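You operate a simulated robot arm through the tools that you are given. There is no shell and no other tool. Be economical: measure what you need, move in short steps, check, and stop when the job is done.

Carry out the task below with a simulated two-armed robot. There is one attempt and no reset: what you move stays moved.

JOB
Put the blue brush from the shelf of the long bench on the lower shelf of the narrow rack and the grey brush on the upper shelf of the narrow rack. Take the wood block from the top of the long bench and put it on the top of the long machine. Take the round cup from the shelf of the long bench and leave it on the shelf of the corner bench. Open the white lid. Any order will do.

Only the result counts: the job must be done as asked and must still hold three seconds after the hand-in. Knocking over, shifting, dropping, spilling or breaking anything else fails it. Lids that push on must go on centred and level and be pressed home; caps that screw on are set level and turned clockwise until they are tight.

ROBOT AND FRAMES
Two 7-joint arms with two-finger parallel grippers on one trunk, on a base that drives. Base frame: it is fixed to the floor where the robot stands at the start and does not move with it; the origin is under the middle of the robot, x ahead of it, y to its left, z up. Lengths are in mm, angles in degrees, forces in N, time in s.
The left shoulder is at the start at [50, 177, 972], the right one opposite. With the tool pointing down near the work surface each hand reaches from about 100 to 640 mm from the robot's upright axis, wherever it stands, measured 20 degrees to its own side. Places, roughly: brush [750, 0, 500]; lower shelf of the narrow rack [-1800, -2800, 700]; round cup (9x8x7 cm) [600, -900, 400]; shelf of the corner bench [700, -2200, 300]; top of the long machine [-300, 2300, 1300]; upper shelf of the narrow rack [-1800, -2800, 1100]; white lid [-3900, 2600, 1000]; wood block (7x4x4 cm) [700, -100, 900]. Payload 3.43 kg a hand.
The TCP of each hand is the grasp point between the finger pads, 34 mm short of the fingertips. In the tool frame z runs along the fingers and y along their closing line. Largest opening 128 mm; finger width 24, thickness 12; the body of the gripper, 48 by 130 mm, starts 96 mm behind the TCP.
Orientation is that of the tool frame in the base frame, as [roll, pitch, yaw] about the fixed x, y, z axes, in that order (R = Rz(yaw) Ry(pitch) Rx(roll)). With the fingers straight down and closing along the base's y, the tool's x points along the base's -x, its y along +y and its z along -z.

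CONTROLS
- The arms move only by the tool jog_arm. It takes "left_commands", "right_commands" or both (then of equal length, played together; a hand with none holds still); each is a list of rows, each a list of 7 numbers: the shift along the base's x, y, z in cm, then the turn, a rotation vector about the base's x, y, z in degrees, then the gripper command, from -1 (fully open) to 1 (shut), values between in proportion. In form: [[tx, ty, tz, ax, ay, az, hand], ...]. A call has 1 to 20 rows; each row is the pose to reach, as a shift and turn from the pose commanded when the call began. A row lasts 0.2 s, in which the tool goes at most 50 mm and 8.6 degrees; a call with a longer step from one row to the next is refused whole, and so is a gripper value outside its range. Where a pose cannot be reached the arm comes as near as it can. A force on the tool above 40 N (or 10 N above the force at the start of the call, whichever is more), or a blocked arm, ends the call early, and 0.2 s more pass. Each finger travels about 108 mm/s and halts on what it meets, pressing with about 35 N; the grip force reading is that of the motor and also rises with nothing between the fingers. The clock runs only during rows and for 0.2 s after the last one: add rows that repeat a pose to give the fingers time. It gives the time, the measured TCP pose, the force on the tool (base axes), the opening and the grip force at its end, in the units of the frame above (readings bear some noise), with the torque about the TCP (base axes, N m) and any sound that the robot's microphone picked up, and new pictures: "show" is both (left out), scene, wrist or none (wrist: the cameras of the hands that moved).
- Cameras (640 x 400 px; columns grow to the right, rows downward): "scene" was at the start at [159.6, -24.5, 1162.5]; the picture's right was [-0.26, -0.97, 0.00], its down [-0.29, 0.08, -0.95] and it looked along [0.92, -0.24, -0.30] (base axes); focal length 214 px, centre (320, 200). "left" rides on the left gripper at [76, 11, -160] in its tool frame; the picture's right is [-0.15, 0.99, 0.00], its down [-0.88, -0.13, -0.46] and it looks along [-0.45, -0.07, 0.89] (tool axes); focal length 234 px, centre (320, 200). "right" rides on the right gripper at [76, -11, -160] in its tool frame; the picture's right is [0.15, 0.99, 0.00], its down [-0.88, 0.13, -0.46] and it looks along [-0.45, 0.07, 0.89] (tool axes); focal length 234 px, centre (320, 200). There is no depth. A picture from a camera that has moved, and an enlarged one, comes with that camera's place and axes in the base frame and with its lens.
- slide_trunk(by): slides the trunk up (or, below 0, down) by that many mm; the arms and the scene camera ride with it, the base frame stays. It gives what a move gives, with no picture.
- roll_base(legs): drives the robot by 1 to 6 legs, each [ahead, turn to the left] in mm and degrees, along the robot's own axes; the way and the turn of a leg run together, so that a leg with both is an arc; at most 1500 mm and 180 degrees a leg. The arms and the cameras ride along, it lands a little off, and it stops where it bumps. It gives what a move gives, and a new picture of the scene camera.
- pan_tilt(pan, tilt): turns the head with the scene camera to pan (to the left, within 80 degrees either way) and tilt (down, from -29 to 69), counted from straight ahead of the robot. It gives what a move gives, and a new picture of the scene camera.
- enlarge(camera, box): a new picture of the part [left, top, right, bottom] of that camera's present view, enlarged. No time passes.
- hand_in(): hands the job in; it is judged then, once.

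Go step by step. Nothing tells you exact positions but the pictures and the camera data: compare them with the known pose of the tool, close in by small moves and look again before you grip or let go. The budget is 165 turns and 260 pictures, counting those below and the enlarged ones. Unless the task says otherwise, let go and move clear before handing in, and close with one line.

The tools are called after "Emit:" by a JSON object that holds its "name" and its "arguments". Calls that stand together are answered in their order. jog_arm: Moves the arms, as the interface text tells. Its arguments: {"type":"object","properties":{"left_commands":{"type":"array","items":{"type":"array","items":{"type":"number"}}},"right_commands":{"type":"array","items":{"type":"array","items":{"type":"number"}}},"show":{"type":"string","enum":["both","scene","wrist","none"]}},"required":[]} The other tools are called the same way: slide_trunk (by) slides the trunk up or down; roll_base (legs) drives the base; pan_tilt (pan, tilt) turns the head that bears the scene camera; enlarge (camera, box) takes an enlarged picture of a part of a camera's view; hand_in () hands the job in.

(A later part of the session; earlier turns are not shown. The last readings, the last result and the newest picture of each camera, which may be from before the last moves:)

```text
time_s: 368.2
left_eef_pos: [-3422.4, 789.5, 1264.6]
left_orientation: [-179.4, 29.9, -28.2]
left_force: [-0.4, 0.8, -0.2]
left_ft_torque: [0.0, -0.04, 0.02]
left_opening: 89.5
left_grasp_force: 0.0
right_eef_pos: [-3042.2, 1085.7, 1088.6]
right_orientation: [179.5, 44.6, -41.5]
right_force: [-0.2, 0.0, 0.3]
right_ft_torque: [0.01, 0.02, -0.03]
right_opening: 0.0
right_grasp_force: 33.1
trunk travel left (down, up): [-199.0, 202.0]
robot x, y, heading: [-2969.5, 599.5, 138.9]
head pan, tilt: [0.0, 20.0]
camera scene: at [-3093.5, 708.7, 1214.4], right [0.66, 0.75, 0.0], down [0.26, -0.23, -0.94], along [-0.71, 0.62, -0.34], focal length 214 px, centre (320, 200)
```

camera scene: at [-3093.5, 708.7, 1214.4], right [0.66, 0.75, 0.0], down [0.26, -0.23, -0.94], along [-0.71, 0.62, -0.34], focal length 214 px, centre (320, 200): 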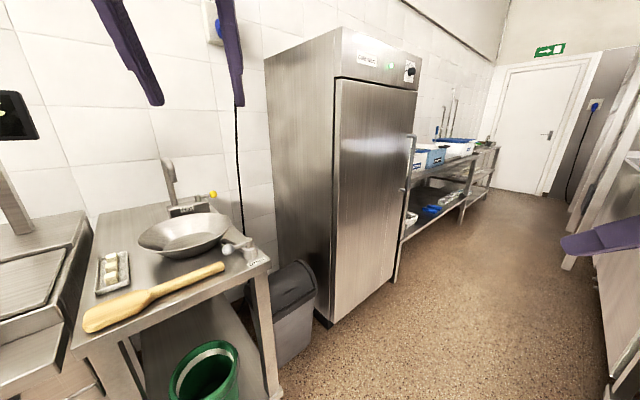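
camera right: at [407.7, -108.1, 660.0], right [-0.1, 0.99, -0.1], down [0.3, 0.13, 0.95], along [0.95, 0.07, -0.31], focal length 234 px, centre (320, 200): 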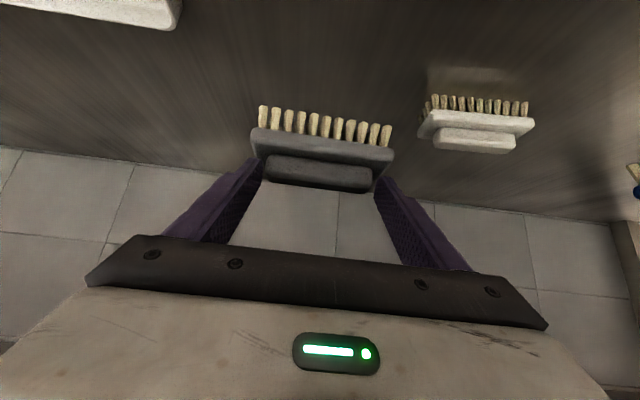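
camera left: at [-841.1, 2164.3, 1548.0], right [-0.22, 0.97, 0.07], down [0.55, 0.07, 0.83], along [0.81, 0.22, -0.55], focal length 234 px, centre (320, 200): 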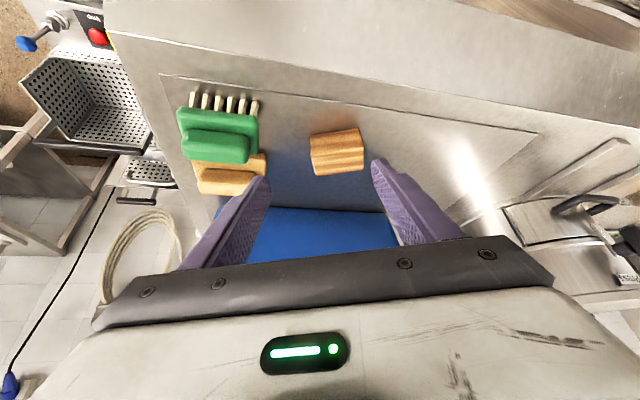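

The aisle between the cold store and the trolley is about 1 m wide. I'll tuck the right arm and drive up it to the brine boxes.

Emit:
{"name": "jog_arm", "arguments": {"right_commands": [[-3.6, -1.9, 0, 0, 0, 0, 1], [-7.2, -3.7, 0, 0, 0, 0, 1], [-10.8, -5.6, 0, 0, 0, 0, 1], [-14.4, -7.4, 0, 0, 0, 0, 1], [-18.1, -9.3, 0, 0, 0, 0, 1], [-18.1, -9.3, 0, 0, 0, 0, 1]], "show": "none"}}

Emit:
{"name": "roll_base", "arguments": {"legs": [[0, -42], [1350, 0]]}}

Emit:
{"name": "pan_tilt", "arguments": {"pan": 40, "tilt": 20}}

```text
time_s: 369.6
left_eef_pos: [-3422.9, 790.2, 1264.2]
left_orientation: [-179.4, 29.9, -28.2]
left_force: [-0.1, 0.5, -0.2]
left_ft_torque: [-0.04, 0.03, -0.01]
left_opening: 89.5
left_grasp_force: 0.0
right_eef_pos: [-3225.8, 991.9, 1087.6]
right_orientation: [179.5, 44.6, -41.6]
right_force: [-0.6, 0.2, 0.4]
right_ft_torque: [0.0, -0.03, 0.0]
right_opening: 0.0
right_grasp_force: 33.4
trunk travel left (down, up): [-199.0, 202.0]
robot x, y, heading: [-2970.1, 603.3, 138.6]
head pan, tilt: [0.0, 20.0]
```

```text
time_s: 378.4
left_eef_pos: [-3379.5, 2403.7, 1264.1]
left_orientation: [-179.3, 29.9, -68.7]
left_force: [0.5, 0.1, 0.8]
left_ft_torque: [0.01, 0.01, -0.01]
left_opening: 89.6
left_grasp_force: 0.2
right_eef_pos: [-3097.4, 2430.0, 1088.5]
right_orientation: [179.6, 44.6, -81.9]
right_force: [-0.4, 0.1, 0.3]
right_ft_torque: [0.01, 0.02, -0.02]
right_opening: 0.0
right_grasp_force: 32.7
trunk travel left (down, up): [-199.0, 202.0]
robot x, y, heading: [-3158.0, 1963.7, 98.3]
head pan, tilt: [0.0, 20.0]
camera scene: at [-3180.3, 2128.0, 1214.3], right [0.99, 0.15, 0.0], down [0.05, -0.34, -0.94], along [-0.14, 0.93, -0.34], focal length 214 px, centre (320, 200)
```

scene: 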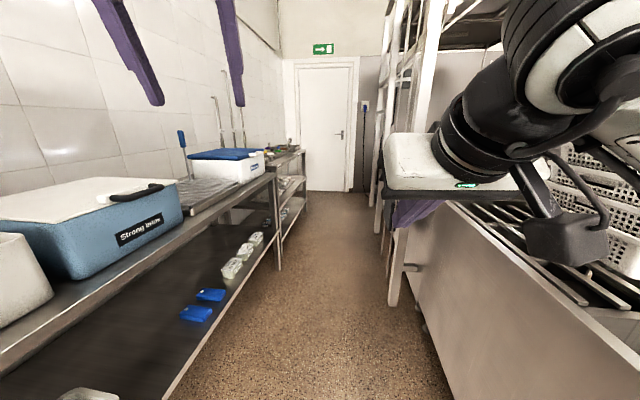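

```text
time_s: 379.4
left_eef_pos: [-3378.9, 2403.4, 1265.6]
left_orientation: [-179.4, 29.9, -68.6]
left_force: [0.0, 1.1, -0.4]
left_ft_torque: [0.0, -0.01, 0.01]
left_opening: 89.7
left_grasp_force: 0.1
right_eef_pos: [-3097.3, 2428.9, 1089.1]
right_orientation: [179.4, 44.6, -81.8]
right_force: [-0.9, -0.6, 0.1]
right_ft_torque: [0.0, -0.02, 0.03]
right_opening: 0.2
right_grasp_force: 32.5
trunk travel left (down, up): [-199.0, 202.0]
robot x, y, heading: [-3158.2, 1967.3, 98.4]
head pan, tilt: [40.0, 20.0]
camera scene: at [-3236.3, 2097.6, 1214.4], right [0.66, 0.75, 0.0], down [0.26, -0.23, -0.94], along [-0.7, 0.62, -0.34], focal length 214 px, centre (320, 200)
```

scene: 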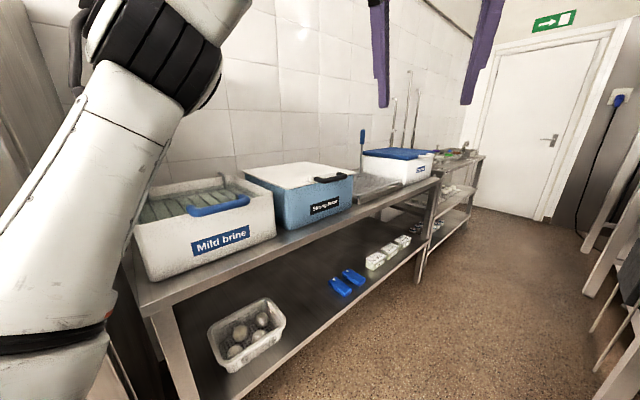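

Emit:
{"name": "enlarge", "arguments": {"camera": "scene", "box": [230, 145, 390, 245]}}

```text
4.00 times, centred on (310, 195) of scene
camera zoom: at [-3236.3, 2097.6, 1214.4], right [0.66, 0.75, 0.0], down [0.26, -0.23, -0.94], along [-0.7, 0.62, -0.34], focal length 858 px, centre (360, 220)
```

zoom: 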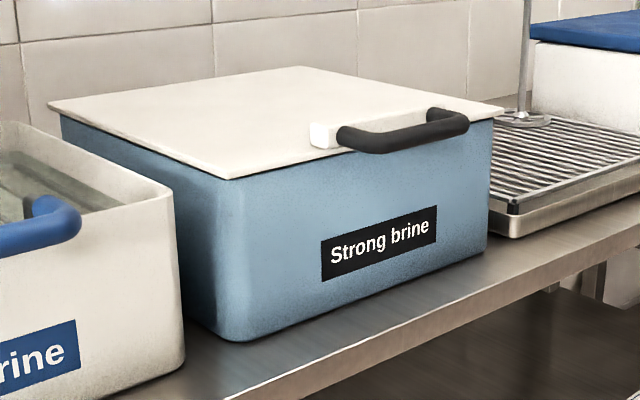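

This is a thin white lid with a black bow handle protruding at the front, most likely hinged at the wall side. I'll drive alongside and face it, raising the trunk a little so the hands clear it.

Emit:
{"name": "slide_trunk", "arguments": {"by": 80}}

Emit:
{"name": "roll_base", "arguments": {"legs": [[470, 0], [0, 82]]}}

Emit:
{"name": "pan_tilt", "arguments": {"pan": -5, "tilt": 25}}

```text
time_s: 380.6
left_eef_pos: [-3378.6, 2403.7, 1344.7]
left_orientation: [-179.4, 29.8, -68.7]
left_force: [0.4, 0.2, -0.9]
left_ft_torque: [0.0, -0.01, -0.01]
left_opening: 89.6
left_grasp_force: 0.0
right_eef_pos: [-3097.8, 2430.7, 1168.0]
right_orientation: [179.5, 44.6, -81.9]
right_force: [-0.6, -0.1, -0.1]
right_ft_torque: [-0.02, -0.03, -0.01]
right_opening: 0.0
right_grasp_force: 33.5
trunk travel left (down, up): [-279.0, 122.0]
robot x, y, heading: [-3155.8, 1967.1, 98.5]
head pan, tilt: [40.0, 20.0]
```

```text
time_s: 386.9
left_eef_pos: [-3687.7, 2274.5, 1345.0]
left_orientation: [-179.4, 29.9, 12.7]
left_force: [-0.8, 0.1, 0.3]
left_ft_torque: [-0.01, 0.03, 0.0]
left_opening: 89.8
left_grasp_force: 0.1
right_eef_pos: [-3670.5, 2557.7, 1168.8]
right_orientation: [179.4, 44.5, -0.6]
right_force: [0.8, 0.0, -0.7]
right_ft_torque: [-0.01, 0.01, -0.01]
right_opening: 0.0
right_grasp_force: 33.5
trunk travel left (down, up): [-279.0, 122.0]
robot x, y, heading: [-3220.7, 2430.8, 179.8]
head pan, tilt: [40.0, 20.0]
camera scene: at [-3364.7, 2369.2, 1294.4], right [-0.64, 0.77, 0.0], down [0.26, 0.22, -0.94], along [-0.72, -0.6, -0.34], focal length 214 px, centre (320, 200)
```

scene: 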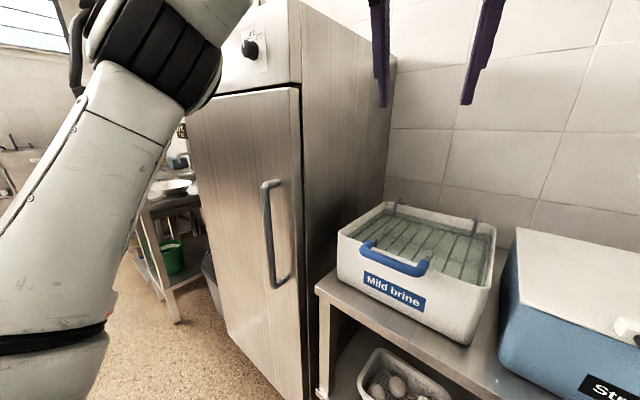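

```text
time_s: 388.0
left_eef_pos: [-3688.5, 2274.6, 1345.3]
left_orientation: [-179.4, 29.9, 12.8]
left_force: [-1.1, -0.4, -0.3]
left_ft_torque: [0.02, 0.01, -0.01]
left_opening: 89.6
left_grasp_force: 0.0
right_eef_pos: [-3671.0, 2557.4, 1167.6]
right_orientation: [179.5, 44.5, -0.7]
right_force: [-0.2, -0.2, 0.1]
right_ft_torque: [0.01, 0.0, -0.01]
right_opening: 0.0
right_grasp_force: 32.7
trunk travel left (down, up): [-279.0, 122.0]
robot x, y, heading: [-3225.5, 2429.2, 179.9]
head pan, tilt: [-5.0, 25.0]
camera scene: at [-3384.8, 2437.3, 1286.3], right [0.09, 1.0, 0.0], down [0.42, -0.04, -0.91], along [-0.9, 0.08, -0.42], focal length 214 px, centre (320, 200)
```

scene: 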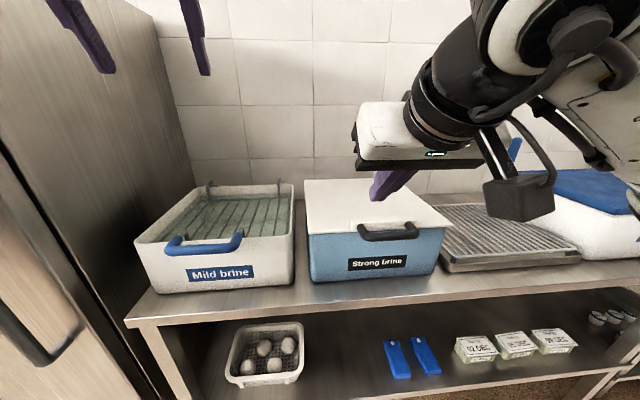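

Emit:
{"name": "enlarge", "arguments": {"camera": "right", "box": [0, 0, 640, 400]}}

Emit:
{"name": "enlarge", "arguments": {"camera": "scene", "box": [290, 170, 466, 280]}}

```text
1.00 times, centred on (320, 200) of right
camera zoom: at [-3506.7, 2568.2, 1228.6], right [0.1, -0.99, -0.1], down [-0.31, -0.12, 0.94], along [-0.95, -0.06, -0.32], focal length 234 px, centre (320, 200)
```

zoom: 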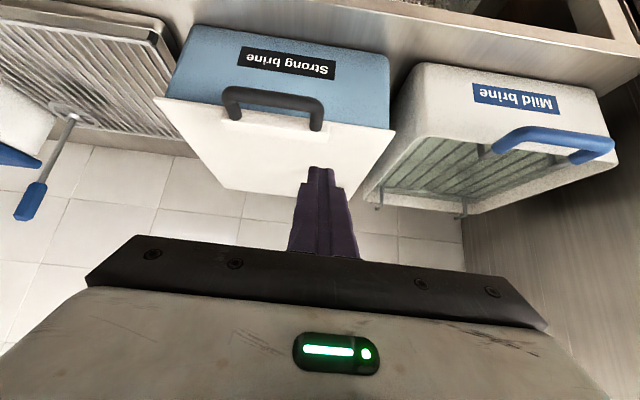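

```text
3.64 times, centred on (378, 225) of scene
camera zoom: at [-3384.8, 2437.3, 1286.3], right [0.09, 1.0, 0.0], down [0.42, -0.04, -0.91], along [-0.9, 0.08, -0.42], focal length 780 px, centre (109, 109)
```

zoom: 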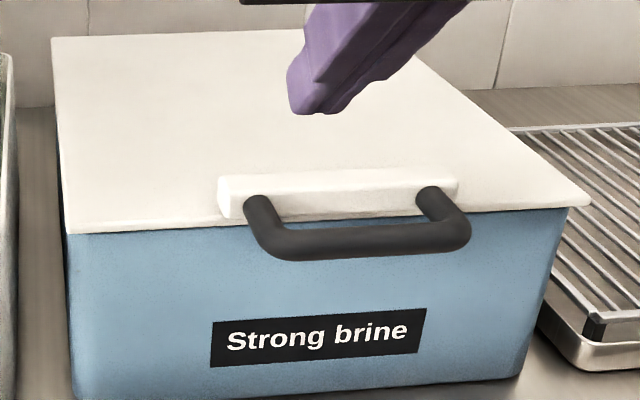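

The handle bar is at about (-3720, 2612, 1046), the lid front at x ≈ -3766 and the hinge side at x ≈ -4090. The plan is to hook under the bar with the closed right hand held horizontal, lift, then push forward under the lid to swing it past vertical. First I'll back up and level the hand.

Emit:
{"name": "roll_base", "arguments": {"legs": [[-150, 0]]}}

Emit:
{"name": "jog_arm", "arguments": {"right_commands": [[-1, 0.5, 0, 0, 5, 0, 1], [-2, 1, 0, 0, 10, 0, 1], [-3, 1.6, 0, 0, 15, 0, 1], [-4, 2.2, -1, 0, 20, 0, 1], [-5, 2.8, -2, 0, 25, 0, 1], [-6, 3.4, -3, 0, 30, 0, 1], [-7.5, 4, -4, 0, 35, 0, 1], [-9, 4.6, -5, 0, 40, 0, 1], [-10, 5.2, -6, 0, 44, 0, 1], [-11, 5.5, -7, 0, 48, 0, 1], [-11, 5.5, -7, 0, 48, 0, 1]], "show": "both"}}

```text
time_s: 389.4
left_eef_pos: [-3538.9, 2272.9, 1344.2]
left_orientation: [-179.4, 29.9, 13.0]
left_force: [0.5, 0.2, 0.6]
left_ft_torque: [0.03, 0.04, -0.04]
left_opening: 89.4
left_grasp_force: 0.0
right_eef_pos: [-3523.5, 2555.6, 1167.9]
right_orientation: [179.6, 44.5, -0.4]
right_force: [0.2, 0.2, 0.2]
right_ft_torque: [-0.04, 0.04, 0.0]
right_opening: 0.0
right_grasp_force: 32.7
trunk travel left (down, up): [-279.0, 122.0]
robot x, y, heading: [-3073.7, 2427.9, 180.1]
head pan, tilt: [-5.0, 25.0]
camera scene: at [-3236.4, 2436.2, 1286.4], right [0.09, 1.0, 0.0], down [0.42, -0.04, -0.91], along [-0.9, 0.08, -0.42], focal length 214 px, centre (320, 200)
```

scene: 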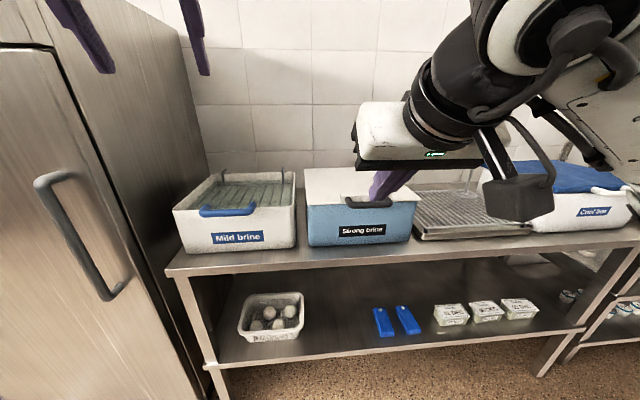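

```text
time_s: 391.8
left_eef_pos: [-3540.0, 2272.6, 1345.6]
left_orientation: [-179.5, 29.8, 12.9]
left_force: [0.6, -0.9, -0.9]
left_ft_torque: [-0.02, -0.02, 0.0]
left_opening: 89.5
left_grasp_force: 0.1
right_eef_pos: [-3607.0, 2588.3, 1120.8]
right_orientation: [178.4, 83.5, -0.2]
right_force: [-0.4, 0.5, -0.8]
right_ft_torque: [0.01, -0.02, 0.01]
right_opening: 0.0
right_grasp_force: 32.4
right hand out of reach, approached as far as the arm can: row 8, 9, 10, 11
trunk travel left (down, up): [-279.0, 122.0]
robot x, y, heading: [-3074.9, 2426.7, 179.8]
head pan, tilt: [-5.0, 25.0]
camera scene: at [-3237.2, 2436.3, 1286.3], right [0.09, 1.0, 0.0], down [0.42, -0.04, -0.91], along [-0.9, 0.08, -0.42], focal length 214 px, centre (320, 200)
camera right: at [-3442.6, 2603.9, 1064.3], right [0.04, -0.99, -0.14], down [0.35, -0.12, 0.93], along [-0.93, -0.09, 0.35], focal length 234 px, centre (320, 200)
```

scene: 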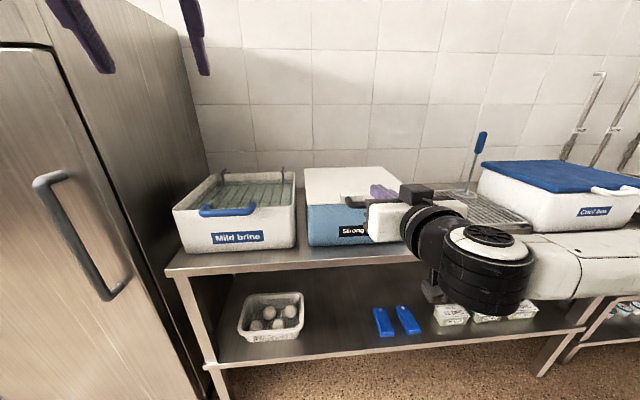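
right: 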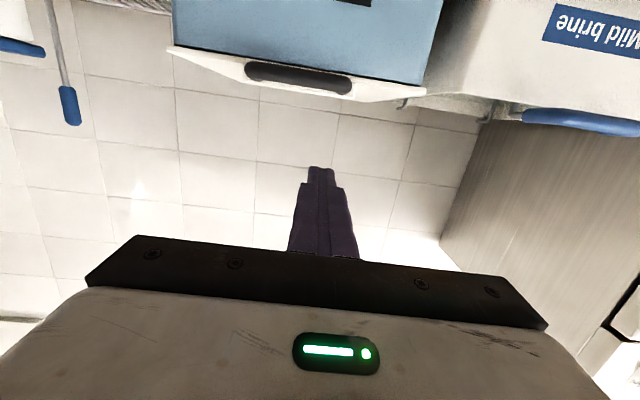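

The bar is at about (-3720, 2618, 1038). I'll lower the trunk so the fingers sit just below the bar height, then move in beneath it.

Emit:
{"name": "slide_trunk", "arguments": {"by": -115}}

Emit:
{"name": "jog_arm", "arguments": {"right_commands": [[-1, 1, 0, 0, 0, 0, 1], [-2, 2, 0, 0, 0, 0, 1], [-4, 2.9, 0, 0, 1, 0, 1], [-5.5, 2.9, 0, 0, 2, 0, 1], [-7, 2.9, 0, 0, 3, 0, 1], [-7, 2.9, 0, 0, 3, 0, 1]], "show": "both"}}

```text
time_s: 393.2
left_eef_pos: [-3539.4, 2273.4, 1231.0]
left_orientation: [-179.4, 30.0, 13.0]
left_force: [0.9, 0.1, 0.1]
left_ft_torque: [-0.03, -0.01, 0.03]
left_opening: 89.4
left_grasp_force: 0.1
right_eef_pos: [-3608.2, 2587.6, 1005.6]
right_orientation: [178.3, 83.4, -0.3]
right_force: [-0.7, 0.1, -0.3]
right_ft_torque: [0.01, -0.03, 0.02]
right_opening: 0.1
right_grasp_force: 33.6
trunk travel left (down, up): [-164.0, 237.0]
robot x, y, heading: [-3074.6, 2425.4, 179.9]
head pan, tilt: [-5.0, 25.0]
```

```text
time_s: 394.6
left_eef_pos: [-3538.4, 2273.6, 1229.9]
left_orientation: [-179.5, 29.8, 12.9]
left_force: [0.0, -0.3, 0.7]
left_ft_torque: [-0.04, 0.01, 0.01]
left_opening: 89.6
left_grasp_force: 0.0
right_eef_pos: [-3676.3, 2609.9, 1015.8]
right_orientation: [178.3, 86.0, -0.8]
right_force: [0.2, -0.9, -0.8]
right_ft_torque: [-0.03, 0.01, 0.0]
right_opening: 0.0
right_grasp_force: 32.4
right hand out of reach, approached as far as the arm can: row 4, 5, 6
trunk travel left (down, up): [-164.0, 237.0]
robot x, y, heading: [-3073.6, 2429.9, 180.0]
head pan, tilt: [-5.0, 25.0]
camera scene: at [-3237.2, 2436.4, 1171.3], right [0.09, 1.0, 0.0], down [0.42, -0.04, -0.91], along [-0.9, 0.08, -0.42], focal length 214 px, centre (320, 200)
camera right: at [-3515.2, 2622.8, 952.3], right [0.03, -0.99, -0.14], down [0.4, -0.12, 0.91], along [-0.92, -0.08, 0.39], focal length 234 px, centre (320, 200)
```

scene: 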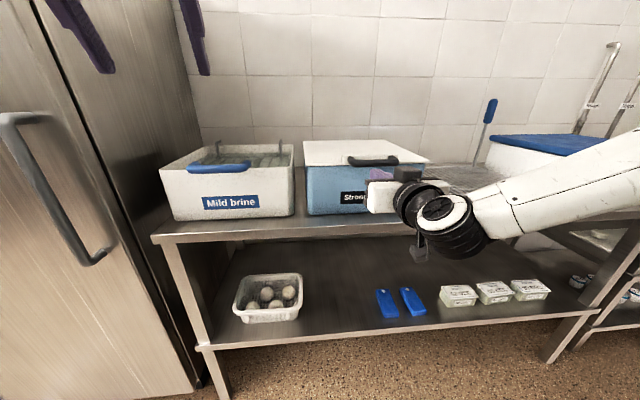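
right: 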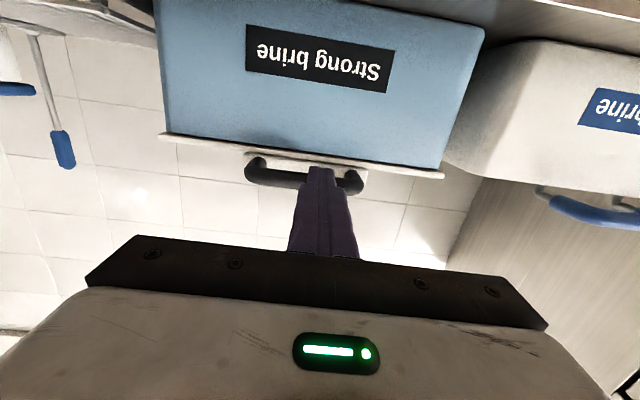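

The bar is level with the fingertip, at about z 1018, so I need to be lower. I'll lower the trunk 33 mm and drive forward 38 mm to sit under the bar.

Emit:
{"name": "slide_trunk", "arguments": {"by": -33}}

Emit:
{"name": "roll_base", "arguments": {"legs": [[38, 0]]}}

Emit:
{"name": "enlarge", "arguments": {"camera": "right", "box": [200, 100, 440, 250]}}

Emit:
{"name": "enlarge", "arguments": {"camera": "scene", "box": [290, 120, 450, 220]}}

```text
time_s: 395.4
left_eef_pos: [-3540.8, 2272.2, 1197.6]
left_orientation: [-179.5, 29.9, 12.9]
left_force: [0.7, 0.3, 0.7]
left_ft_torque: [0.02, -0.05, 0.03]
left_opening: 89.7
left_grasp_force: 0.0
right_eef_pos: [-3677.8, 2609.1, 983.7]
right_orientation: [178.5, 86.0, -0.5]
right_force: [0.0, -1.0, 0.1]
right_ft_torque: [0.03, -0.05, 0.01]
right_opening: 0.0
right_grasp_force: 33.7
trunk travel left (down, up): [-131.0, 270.0]
robot x, y, heading: [-3077.0, 2427.8, 180.0]
head pan, tilt: [-5.0, 25.0]
```

```text
time_s: 396.3
left_eef_pos: [-3577.3, 2273.1, 1196.5]
left_orientation: [-179.5, 29.9, 12.8]
left_force: [-0.1, 0.2, -0.1]
left_ft_torque: [0.01, -0.01, -0.04]
left_opening: 89.6
left_grasp_force: 0.0
right_eef_pos: [-3715.2, 2608.4, 983.0]
right_orientation: [178.4, 86.1, -0.5]
right_force: [0.2, -0.6, 1.1]
right_ft_torque: [0.02, -0.01, -0.02]
right_opening: 0.2
right_grasp_force: 33.1
trunk travel left (down, up): [-131.0, 270.0]
robot x, y, heading: [-3108.8, 2429.1, 180.1]
head pan, tilt: [-5.0, 25.0]
camera scene: at [-3275.2, 2436.3, 1138.2], right [0.09, 1.0, 0.0], down [0.42, -0.04, -0.91], along [-0.9, 0.08, -0.42], focal length 214 px, centre (320, 200)
```

scene: 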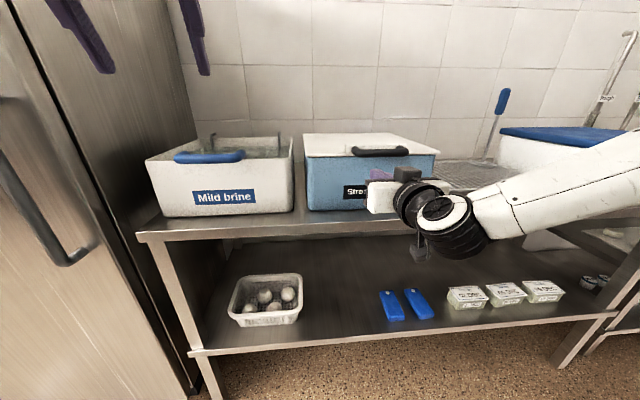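

```text
2.67 times, centred on (320, 175) of right
camera zoom: at [-3553.0, 2622.6, 919.0], right [0.03, -0.99, -0.14], down [0.39, -0.12, 0.91], along [-0.92, -0.08, 0.39], focal length 624 px, centre (320, 267)
```

zoom: 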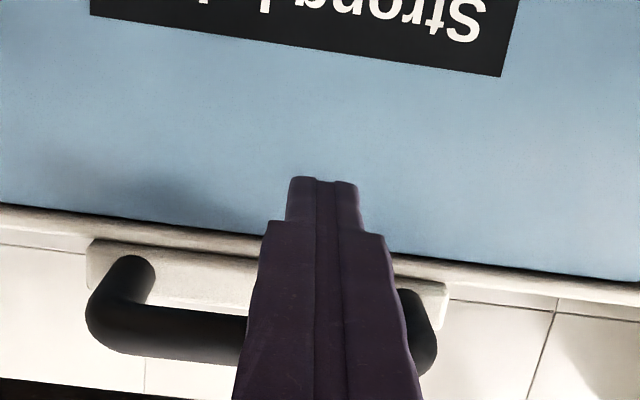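

```text
4.00 times, centred on (370, 170) of scene
camera zoom: at [-3275.2, 2436.3, 1138.2], right [0.09, 1.0, 0.0], down [0.42, -0.04, -0.91], along [-0.9, 0.08, -0.42], focal length 858 px, centre (120, 320)
```

zoom: 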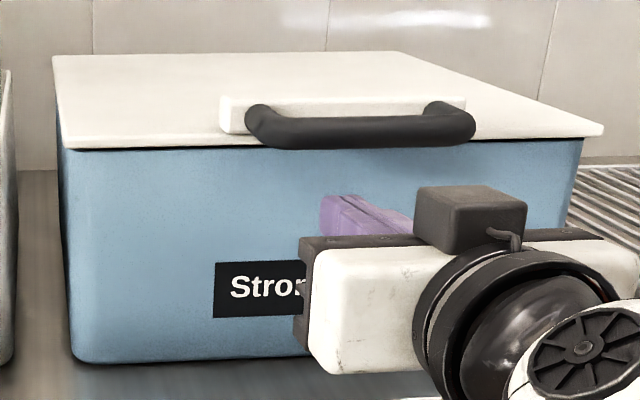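

The fingers are under the handle bar. I'll lift using the trunk in stages, following the arc with small forward drives.

Emit:
{"name": "slide_trunk", "arguments": {"by": 80}}

Emit:
{"name": "roll_base", "arguments": {"legs": [[20, 0]]}}

Emit:
{"name": "enlarge", "arguments": {"camera": "right", "box": [160, 60, 480, 260]}}

```text
time_s: 397.5
left_eef_pos: [-3577.8, 2272.4, 1277.7]
left_orientation: [-179.4, 29.9, 12.9]
left_force: [0.4, 0.0, -0.6]
left_ft_torque: [0.02, 0.02, -0.03]
left_opening: 89.5
left_grasp_force: 0.0
right_eef_pos: [-3715.6, 2608.0, 1061.7]
right_orientation: [178.5, 85.9, -0.6]
right_force: [-0.2, 0.4, -2.4]
right_ft_torque: [-0.01, -0.09, -0.01]
right_opening: 0.1
right_grasp_force: 33.7
trunk travel left (down, up): [-211.0, 190.0]
robot x, y, heading: [-3114.1, 2428.7, 179.8]
head pan, tilt: [-5.0, 25.0]
```

```text
time_s: 398.2
left_eef_pos: [-3596.8, 2272.8, 1277.4]
left_orientation: [-179.5, 29.7, 12.8]
left_force: [-0.4, -0.5, 0.6]
left_ft_torque: [0.05, 0.0, -0.02]
left_opening: 89.6
left_grasp_force: 0.0
right_eef_pos: [-3734.6, 2608.9, 1064.4]
right_orientation: [178.5, 86.1, -0.5]
right_force: [-0.7, 0.9, -2.2]
right_ft_torque: [0.03, -0.05, 0.04]
right_opening: 0.1
right_grasp_force: 33.3
trunk travel left (down, up): [-211.0, 190.0]
robot x, y, heading: [-3131.7, 2430.4, 180.0]
head pan, tilt: [-5.0, 25.0]
camera scene: at [-3294.8, 2436.4, 1218.2], right [0.09, 1.0, 0.0], down [0.42, -0.04, -0.91], along [-0.9, 0.08, -0.42], focal length 214 px, centre (320, 200)
```

scene: 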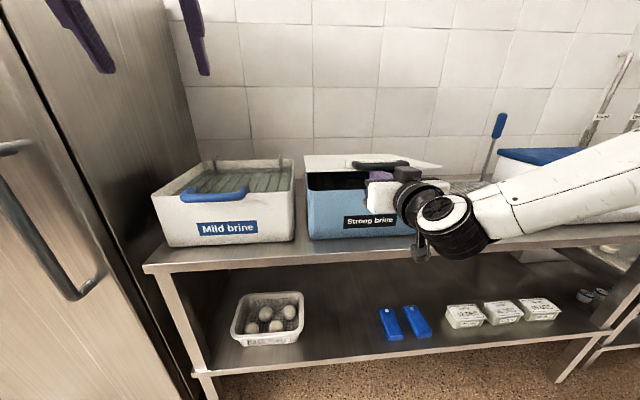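

```text
2.00 times, centred on (320, 160) of right
camera zoom: at [-3572.6, 2622.6, 999.0], right [0.03, -0.99, -0.14], down [0.39, -0.12, 0.91], along [-0.92, -0.08, 0.39], focal length 468 px, centre (320, 280)
```

zoom: 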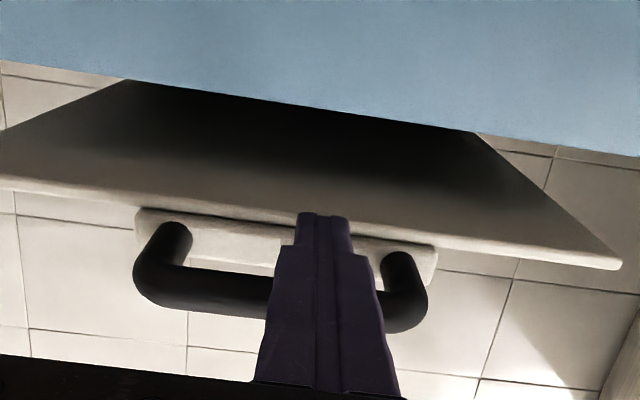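

The lid is lifting on its rear hinge. I'll carry on lifting and following.

Emit:
{"name": "slide_trunk", "arguments": {"by": 70}}

Emit:
{"name": "roll_base", "arguments": {"legs": [[30, 0]]}}

Emit:
{"name": "slide_trunk", "arguments": {"by": 70}}

Emit:
{"name": "roll_base", "arguments": {"legs": [[50, 0]]}}

```text
time_s: 399.3
left_eef_pos: [-3597.2, 2272.4, 1347.4]
left_orientation: [-179.5, 29.8, 12.9]
left_force: [-0.2, 0.3, -0.2]
left_ft_torque: [0.02, 0.0, 0.03]
left_opening: 89.5
left_grasp_force: 0.1
right_eef_pos: [-3734.7, 2608.7, 1132.9]
right_orientation: [178.4, 86.1, -0.6]
right_force: [-0.1, 0.0, -2.2]
right_ft_torque: [-0.04, -0.05, -0.05]
right_opening: 0.0
right_grasp_force: 32.9
trunk travel left (down, up): [-281.0, 120.0]
robot x, y, heading: [-3131.5, 2426.9, 179.8]
head pan, tilt: [-5.0, 25.0]
```

```text
time_s: 400.2
left_eef_pos: [-3626.3, 2273.0, 1346.3]
left_orientation: [-179.5, 29.8, 12.9]
left_force: [0.2, -0.8, -0.1]
left_ft_torque: [0.02, -0.02, -0.03]
left_opening: 89.6
left_grasp_force: 0.1
right_eef_pos: [-3764.4, 2610.0, 1132.1]
right_orientation: [178.4, 85.9, -0.4]
right_force: [-1.2, 0.4, -3.5]
right_ft_torque: [0.0, -0.05, 0.01]
right_opening: 0.0
right_grasp_force: 33.2
trunk travel left (down, up): [-281.0, 120.0]
robot x, y, heading: [-3161.8, 2429.7, 179.8]
head pan, tilt: [-5.0, 25.0]
camera scene: at [-3324.2, 2436.5, 1288.2], right [0.09, 1.0, 0.0], down [0.42, -0.04, -0.91], along [-0.9, 0.08, -0.42], focal length 214 px, centre (320, 200)
```

scene: 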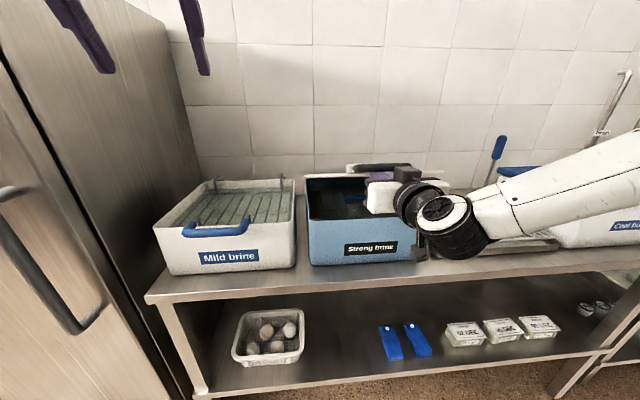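

```text
time_s: 401.2
left_eef_pos: [-3625.2, 2272.8, 1416.3]
left_orientation: [-179.5, 29.9, 12.9]
left_force: [-0.1, -0.4, -0.7]
left_ft_torque: [0.0, 0.01, 0.03]
left_opening: 89.6
left_grasp_force: 0.1
right_eef_pos: [-3764.8, 2608.7, 1202.7]
right_orientation: [178.3, 86.0, -0.7]
right_force: [-0.4, -0.1, -2.9]
right_ft_torque: [0.0, -0.11, -0.03]
right_opening: 0.2
right_grasp_force: 32.5
trunk travel left (down, up): [-351.0, 50.0]
robot x, y, heading: [-3162.6, 2431.3, 180.0]
head pan, tilt: [-5.0, 25.0]
```

```text
time_s: 402.2
left_eef_pos: [-3664.8, 2274.3, 1416.6]
left_orientation: [-179.4, 29.8, 12.9]
left_force: [-0.1, 0.2, -0.1]
left_ft_torque: [0.04, -0.02, -0.01]
left_opening: 89.4
left_grasp_force: 0.1
right_eef_pos: [-3799.9, 2609.4, 1209.7]
right_orientation: [178.1, 87.1, -1.0]
right_force: [3.9, 0.4, -1.6]
right_ft_torque: [0.04, -0.06, -0.04]
right_opening: 0.1
right_grasp_force: 33.5
trunk travel left (down, up): [-351.0, 50.0]
robot x, y, heading: [-3202.6, 2429.4, 179.7]
head pan, tilt: [-5.0, 25.0]
stopped in leg 1: the force on the tool passed its limit (the readings are from after the stop); the commanded pose is now the measured one
camera scene: at [-3361.9, 2436.9, 1358.3], right [0.09, 1.0, 0.0], down [0.42, -0.04, -0.91], along [-0.9, 0.08, -0.42], focal length 214 px, centre (320, 200)
```

scene: 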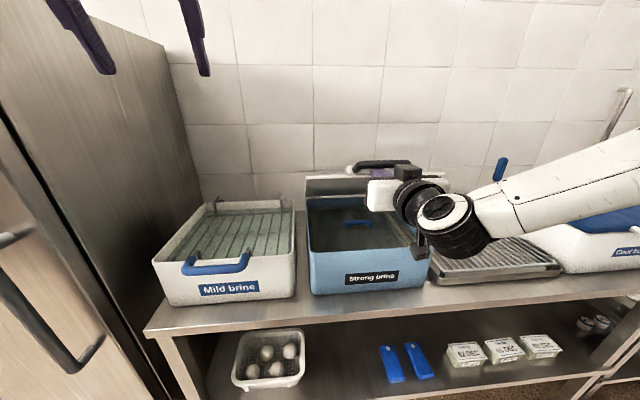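

Emit:
{"name": "enlarge", "arguments": {"camera": "right", "box": [160, 60, 480, 260]}}

```text
2.00 times, centred on (320, 160) of right
camera zoom: at [-3639.4, 2622.9, 1142.8], right [0.02, -0.99, -0.14], down [0.41, -0.12, 0.9], along [-0.91, -0.08, 0.4], focal length 468 px, centre (320, 280)
```

zoom: 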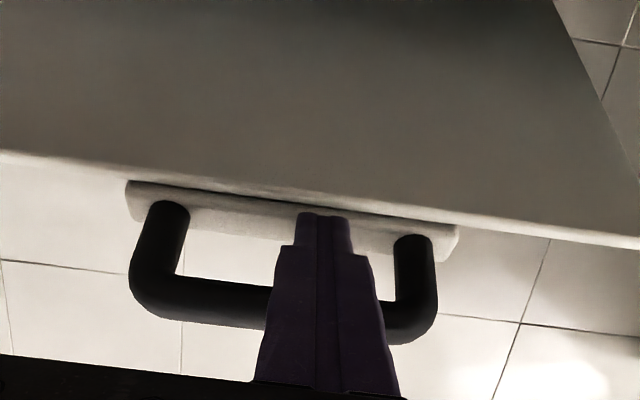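

The lid is at about 32° and the tip is hooked inside the handle loop. I'll keep following the arc with more trunk lift, a small drive, then arm motion.

Emit:
{"name": "slide_trunk", "arguments": {"by": 48}}

Emit:
{"name": "roll_base", "arguments": {"legs": [[38, 0]]}}

Emit:
{"name": "jog_arm", "arguments": {"right_commands": [[-0.6, 0, 1, 0, -2, 0, 1], [-1.3, 0, 2, 0, -4, 0, 1], [-2.1, 0, 3, 0, -6, 0, 1], [-3, 0, 4, 0, -8, 0, 1], [-3, 0, 4, 0, -8, 0, 1]], "show": "both"}}

```text
time_s: 403.1
left_eef_pos: [-3666.6, 2273.9, 1464.6]
left_orientation: [-179.5, 29.8, 12.7]
left_force: [-0.8, 0.0, -0.4]
left_ft_torque: [-0.01, 0.02, 0.02]
left_opening: 89.6
left_grasp_force: 0.0
right_eef_pos: [-3800.2, 2609.5, 1260.6]
right_orientation: [178.0, 87.3, -1.0]
right_force: [1.1, 0.8, -3.2]
right_ft_torque: [-0.03, -0.08, -0.02]
right_opening: 0.0
right_grasp_force: 33.8
trunk travel left (down, up): [-399.0, 2.0]
robot x, y, heading: [-3195.0, 2429.6, 180.1]
head pan, tilt: [-5.0, 25.0]
```

```text
time_s: 404.0
left_eef_pos: [-3702.6, 2273.3, 1465.7]
left_orientation: [-179.4, 29.8, 13.0]
left_force: [-0.3, 0.2, 0.1]
left_ft_torque: [0.01, 0.01, 0.02]
left_opening: 89.9
left_grasp_force: 0.0
right_eef_pos: [-3837.3, 2608.8, 1260.3]
right_orientation: [178.9, 87.3, 0.0]
right_force: [9.0, 1.0, 5.6]
right_ft_torque: [0.05, 0.08, -0.02]
right_opening: 0.0
right_grasp_force: 32.9
trunk travel left (down, up): [-399.0, 2.0]
robot x, y, heading: [-3235.5, 2431.1, 179.7]
head pan, tilt: [-5.0, 25.0]
camera scene: at [-3397.7, 2436.5, 1406.7], right [0.09, 1.0, 0.0], down [0.42, -0.04, -0.91], along [-0.9, 0.08, -0.42], focal length 214 px, centre (320, 200)
```

scene: 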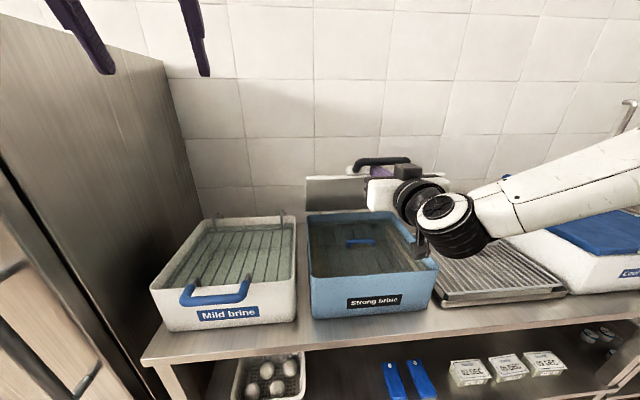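

```text
time_s: 405.2
left_eef_pos: [-3703.0, 2274.0, 1464.9]
left_orientation: [-179.5, 29.9, 12.7]
left_force: [-0.5, -0.7, -0.5]
left_ft_torque: [0.0, 0.01, -0.02]
left_opening: 89.5
left_grasp_force: 0.0
right_eef_pos: [-3870.8, 2609.1, 1299.2]
right_orientation: [178.7, 79.1, -0.3]
right_force: [1.3, 1.0, -1.0]
right_ft_torque: [0.01, -0.03, -0.03]
right_opening: 0.0
right_grasp_force: 33.3
trunk travel left (down, up): [-399.0, 2.0]
robot x, y, heading: [-3236.2, 2428.5, 179.8]
head pan, tilt: [-5.0, 25.0]
camera scene: at [-3400.1, 2437.1, 1406.3], right [0.09, 1.0, 0.0], down [0.42, -0.04, -0.91], along [-0.9, 0.08, -0.42], focal length 214 px, centre (320, 200)
camera right: at [-3701.3, 2623.2, 1255.0], right [0.04, -0.99, -0.14], down [0.28, -0.12, 0.95], along [-0.96, -0.08, 0.27], focal length 234 px, centre (320, 200)
```

scene: 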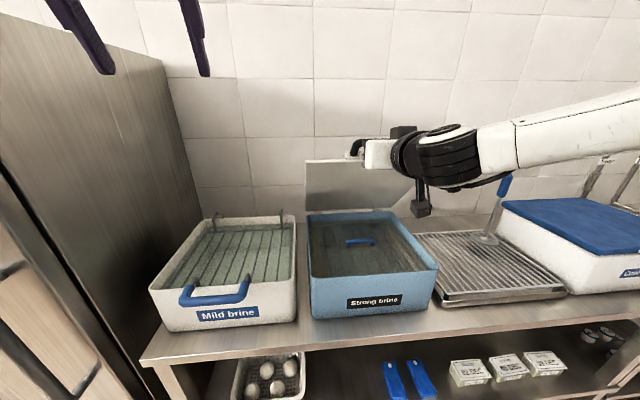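
right: 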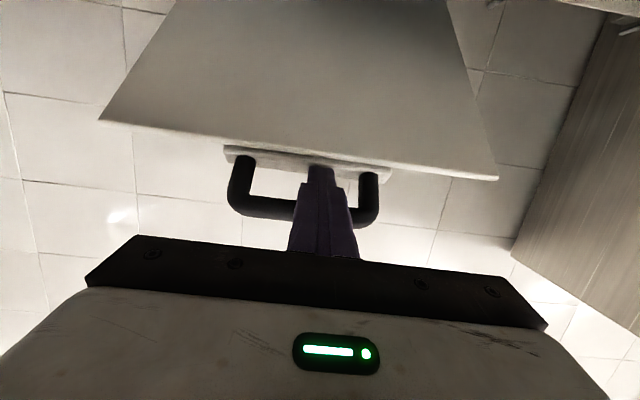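

The lid is at about 54°. I'll continue along the arc towards vertical.

Emit:
{"name": "jog_arm", "arguments": {"right_commands": [[-1.4, 0, 1, 0, -1, 0, 1], [-2.8, 0, 1.9, 0, -2, 0, 1], [-4.3, 0, 2.7, 0, -3, 0, 1], [-6, 0, 3.5, 0, -4, 0, 1], [-7.6, 0, 4.1, 0, -5, 0, 1], [-9.5, 0, 4.8, 0, -6, 0, 1], [-11.5, 0, 5.4, 0, -7, 0, 1], [-11.5, 0, 5.4, 0, -7, 0, 1]], "show": "both"}}

```text
time_s: 407.0
left_eef_pos: [-3696.5, 2274.7, 1468.4]
left_orientation: [-179.4, 30.0, 12.9]
left_force: [-0.3, 0.5, -0.4]
left_ft_torque: [0.02, -0.03, -0.03]
left_opening: 89.7
left_grasp_force: 0.0
right_eef_pos: [-3977.6, 2609.8, 1366.3]
right_orientation: [179.2, 73.5, 0.1]
right_force: [13.8, 6.3, 32.5]
right_ft_torque: [0.06, 0.68, -0.43]
right_opening: 0.0
right_grasp_force: 32.6
trunk travel left (down, up): [-399.0, 2.0]
robot x, y, heading: [-3237.5, 2429.2, 179.9]
head pan, tilt: [-5.0, 25.0]
camera scene: at [-3392.8, 2437.3, 1407.5], right [0.09, 1.0, 0.0], down [0.41, -0.04, -0.91], along [-0.91, 0.08, -0.42], focal length 214 px, centre (320, 200)
camera right: at [-3804.9, 2622.8, 1339.0], right [0.06, -0.99, -0.14], down [0.19, -0.12, 0.97], along [-0.98, -0.08, 0.18], focal length 234 px, centre (320, 200)
```

scene: 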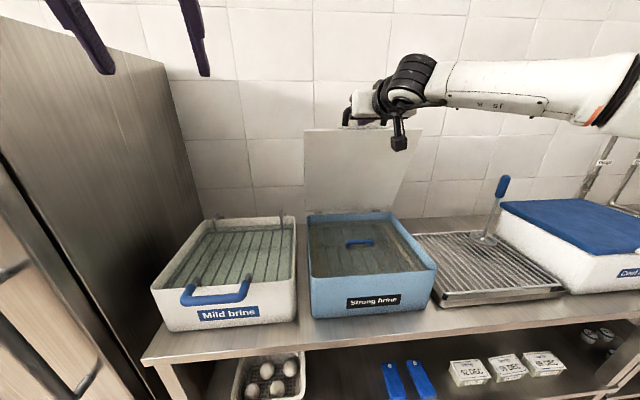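
right: 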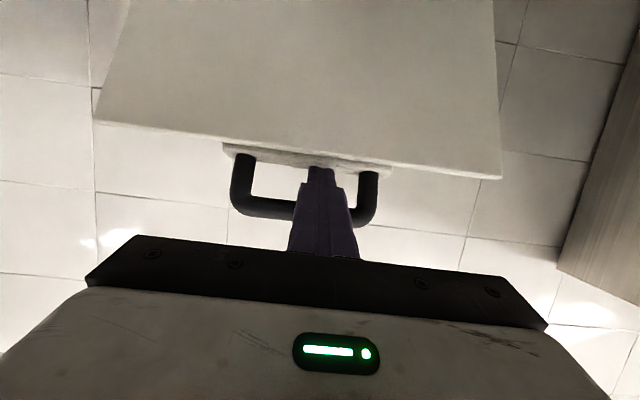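

The lid is at about 72°, with the tip binding on the bracket. I'll ease up slightly and then continue toward and past vertical.

Emit:
{"name": "jog_arm", "arguments": {"right_commands": [[0.4, 0, 0.8, 0, 0, 0, 1], [0.4, 0, 1.3, 0, 0, 0, 1], [0.4, 0, 1.3, 0, 0, 0, 1]], "show": "none"}}

Emit:
{"name": "enlarge", "arguments": {"camera": "scene", "box": [280, 40, 472, 160]}}

```text
time_s: 407.8
left_eef_pos: [-3700.2, 2273.7, 1465.5]
left_orientation: [-179.5, 29.9, 12.9]
left_force: [0.3, -0.1, 0.2]
left_ft_torque: [0.01, -0.02, -0.02]
left_opening: 89.6
left_grasp_force: 0.1
right_eef_pos: [-3977.4, 2609.8, 1367.5]
right_orientation: [179.1, 72.3, 0.1]
right_force: [5.6, 4.2, 12.4]
right_ft_torque: [0.15, 0.23, -0.08]
right_opening: 0.0
right_grasp_force: 33.0
trunk travel left (down, up): [-399.0, 2.0]
robot x, y, heading: [-3240.1, 2429.2, 179.7]
head pan, tilt: [-5.0, 25.0]
```

```text
3.33 times, centred on (376, 100) of scene
camera zoom: at [-3397.3, 2437.3, 1406.6], right [0.09, 1.0, 0.0], down [0.42, -0.04, -0.91], along [-0.9, 0.08, -0.42], focal length 715 px, centre (133, 533)
```

zoom: 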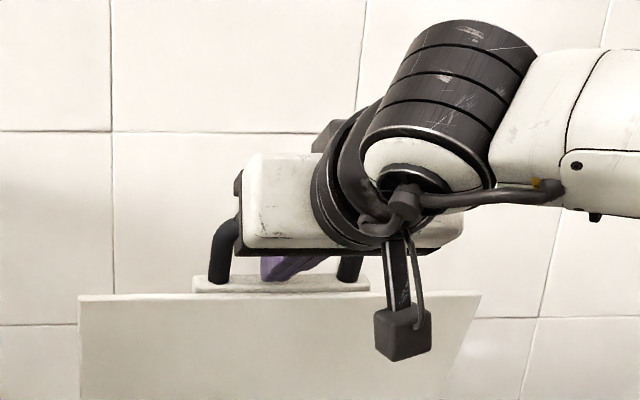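

The finger is threaded through the loop above the bracket. I'll push back towards the wall with a slight rise.

Emit:
{"name": "jog_arm", "arguments": {"right_commands": [[-1.2, 0, 0.8, 0, 0, 0, 1], [-2.4, 0, 1.4, 0, 0, 0, 1], [-3.6, 0, 1.9, 0, 0, 0, 1], [-4.8, 0, 2.3, 0, 0, 0, 1], [-6, 0, 2.6, 0, 0, 0, 1], [-7.2, 0, 2.8, 0, 0, 0, 1], [-8.4, 0, 3, 0, 0, 0, 1], [-8.4, 0, 3, 0, 0, 0, 1]], "show": "both"}}

```text
time_s: 409.6
left_eef_pos: [-3705.7, 2274.3, 1463.2]
left_orientation: [-179.5, 29.6, 12.8]
left_force: [0.6, -0.6, -0.2]
left_ft_torque: [0.01, -0.05, -0.01]
left_opening: 89.5
left_grasp_force: 0.1
right_eef_pos: [-4066.9, 2608.6, 1392.7]
right_orientation: [179.1, 71.8, -0.1]
right_force: [-1.7, -1.2, -13.0]
right_ft_torque: [-0.05, -0.24, 0.05]
right_opening: 0.1
right_grasp_force: 33.2
trunk travel left (down, up): [-399.0, 2.0]
robot x, y, heading: [-3238.8, 2434.4, 179.9]
head pan, tilt: [-5.0, 25.0]
camera scene: at [-3402.4, 2437.1, 1405.9], right [0.09, 1.0, 0.0], down [0.42, -0.04, -0.91], along [-0.9, 0.08, -0.42], focal length 214 px, centre (320, 200)
camera right: at [-3894.2, 2622.7, 1371.1], right [0.06, -0.99, -0.13], down [0.16, -0.12, 0.98], along [-0.99, -0.08, 0.15], focal length 234 px, centre (320, 200)
```

scene: 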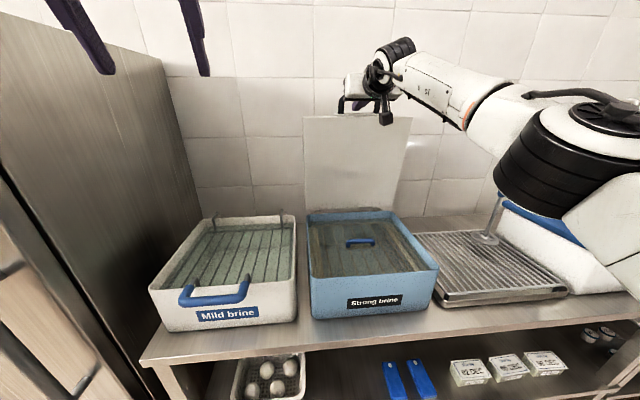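
right: 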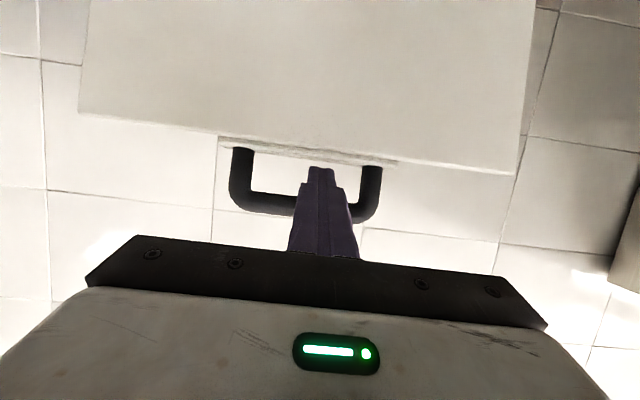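

The lid is nearly vertical. I'll ease down 8 mm and push past vertical with a small base drive.

Emit:
{"name": "jog_arm", "arguments": {"right_commands": [[-0.5, 0, -0.4, 0, 0, 0, 1], [-1, 0, -0.8, 0, 0, 0, 1], [-1, 0, -0.8, 0, 0, 0, 1]], "show": "none"}}

Emit:
{"name": "roll_base", "arguments": {"legs": [[50, 0]]}}

Emit:
{"name": "enlarge", "arguments": {"camera": "right", "box": [0, 0, 640, 400]}}

```text
time_s: 410.4
left_eef_pos: [-3703.0, 2274.3, 1463.1]
left_orientation: [-179.5, 29.8, 12.8]
left_force: [-0.1, -0.4, 0.0]
left_ft_torque: [0.0, 0.02, 0.05]
left_opening: 89.3
left_grasp_force: 0.2
right_eef_pos: [-4073.2, 2609.3, 1391.0]
right_orientation: [179.1, 72.6, -0.2]
right_force: [0.1, 2.2, 4.6]
right_ft_torque: [0.07, 0.25, 0.0]
right_opening: 0.0
right_grasp_force: 33.1
trunk travel left (down, up): [-399.0, 2.0]
robot x, y, heading: [-3238.4, 2429.1, 179.9]
head pan, tilt: [-5.0, 25.0]
```

```text
time_s: 411.3
left_eef_pos: [-3751.1, 2272.7, 1466.3]
left_orientation: [-179.4, 29.8, 12.9]
left_force: [-0.3, 0.0, -0.1]
left_ft_torque: [0.0, -0.03, -0.02]
left_opening: 89.4
left_grasp_force: 0.1
right_eef_pos: [-4120.6, 2609.9, 1391.5]
right_orientation: [179.0, 72.6, -0.1]
right_force: [-1.3, 2.4, 18.1]
right_ft_torque: [0.05, 0.53, -0.05]
right_opening: 0.0
right_grasp_force: 32.6
trunk travel left (down, up): [-399.0, 2.0]
robot x, y, heading: [-3287.5, 2431.0, 179.7]
head pan, tilt: [-5.0, 25.0]
camera scene: at [-3447.4, 2436.8, 1406.6], right [0.09, 1.0, 0.0], down [0.42, -0.04, -0.91], along [-0.9, 0.08, -0.42], focal length 214 px, centre (320, 200)
```

scene: 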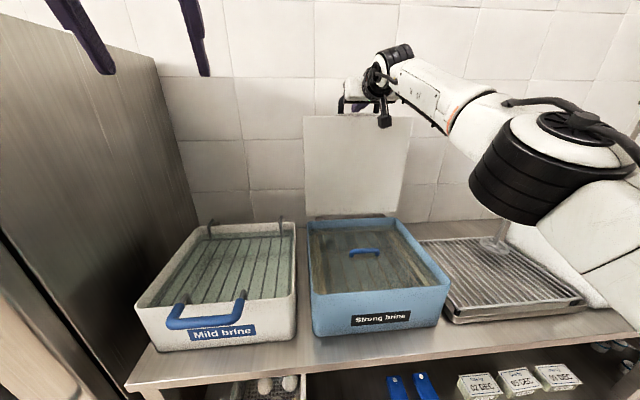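

```text
1.00 times, centred on (320, 200) of right
camera zoom: at [-3947.9, 2623.7, 1367.3], right [0.06, -0.99, -0.13], down [0.18, -0.12, 0.98], along [-0.98, -0.08, 0.17], focal length 234 px, centre (320, 200)
```

zoom: 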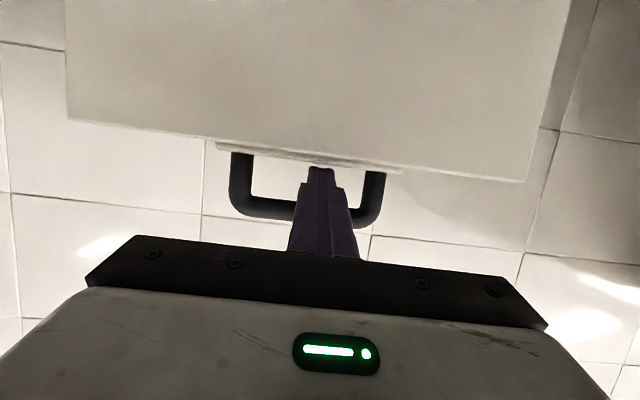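

The lid is just about at vertical with little resistance. I'll relieve the downward press and push a bit further.

Emit:
{"name": "jog_arm", "arguments": {"right_commands": [[0, 0, 0.3, 0, 0, 0, 1], [0, 0, 0.6, 0, 0, 0, 1], [0, 0, 0.6, 0, 0, 0, 1]], "show": "none"}}

Emit:
{"name": "roll_base", "arguments": {"legs": [[55, 0]]}}

Emit:
{"name": "enlarge", "arguments": {"camera": "right", "box": [0, 0, 640, 400]}}

```text
time_s: 412.1
left_eef_pos: [-3753.1, 2273.3, 1464.8]
left_orientation: [-179.5, 29.7, 12.9]
left_force: [-0.3, -0.4, -0.3]
left_ft_torque: [-0.02, 0.02, -0.02]
left_opening: 89.6
left_grasp_force: 0.0
right_eef_pos: [-4122.1, 2609.8, 1394.3]
right_orientation: [179.1, 72.5, 0.0]
right_force: [-0.2, 0.2, 0.0]
right_ft_torque: [-0.01, 0.01, -0.01]
right_opening: 0.1
right_grasp_force: 33.5
trunk travel left (down, up): [-399.0, 2.0]
robot x, y, heading: [-3286.9, 2426.0, 179.8]
head pan, tilt: [-5.0, 25.0]
```

```text
time_s: 413.0
left_eef_pos: [-3806.9, 2274.2, 1463.4]
left_orientation: [-179.5, 29.7, 12.8]
left_force: [-0.5, -0.6, 0.2]
left_ft_torque: [0.06, -0.06, -0.03]
left_opening: 89.7
left_grasp_force: 0.0
right_eef_pos: [-4177.4, 2611.7, 1393.0]
right_orientation: [178.9, 72.6, 0.0]
right_force: [-0.2, -0.1, -0.7]
right_ft_torque: [-0.03, -0.02, 0.01]
right_opening: 0.0
right_grasp_force: 33.2
trunk travel left (down, up): [-399.0, 2.0]
robot x, y, heading: [-3342.4, 2429.2, 179.7]
head pan, tilt: [-5.0, 25.0]
camera scene: at [-3503.5, 2437.3, 1406.2], right [0.09, 1.0, 0.0], down [0.42, -0.04, -0.91], along [-0.9, 0.08, -0.42], focal length 214 px, centre (320, 200)
```

scene: 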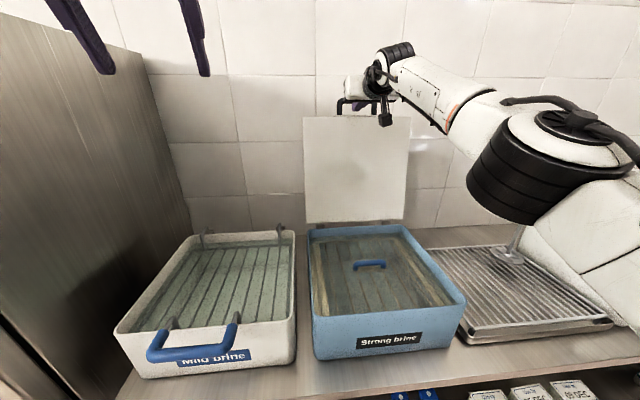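

```text
1.00 times, centred on (320, 200) of right
camera zoom: at [-4003.1, 2625.2, 1368.6], right [0.06, -0.99, -0.13], down [0.17, -0.12, 0.98], along [-0.98, -0.08, 0.16], focal length 234 px, centre (320, 200)
```

zoom: 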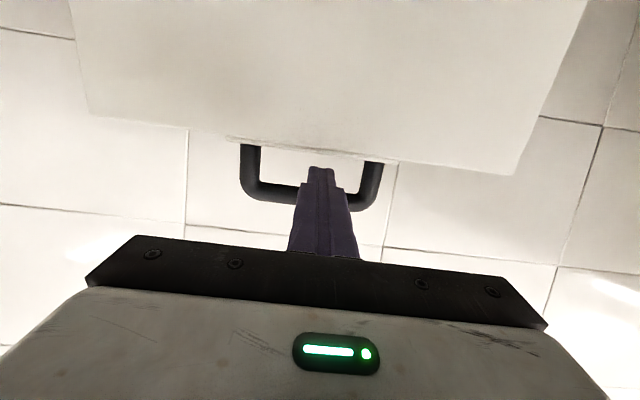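

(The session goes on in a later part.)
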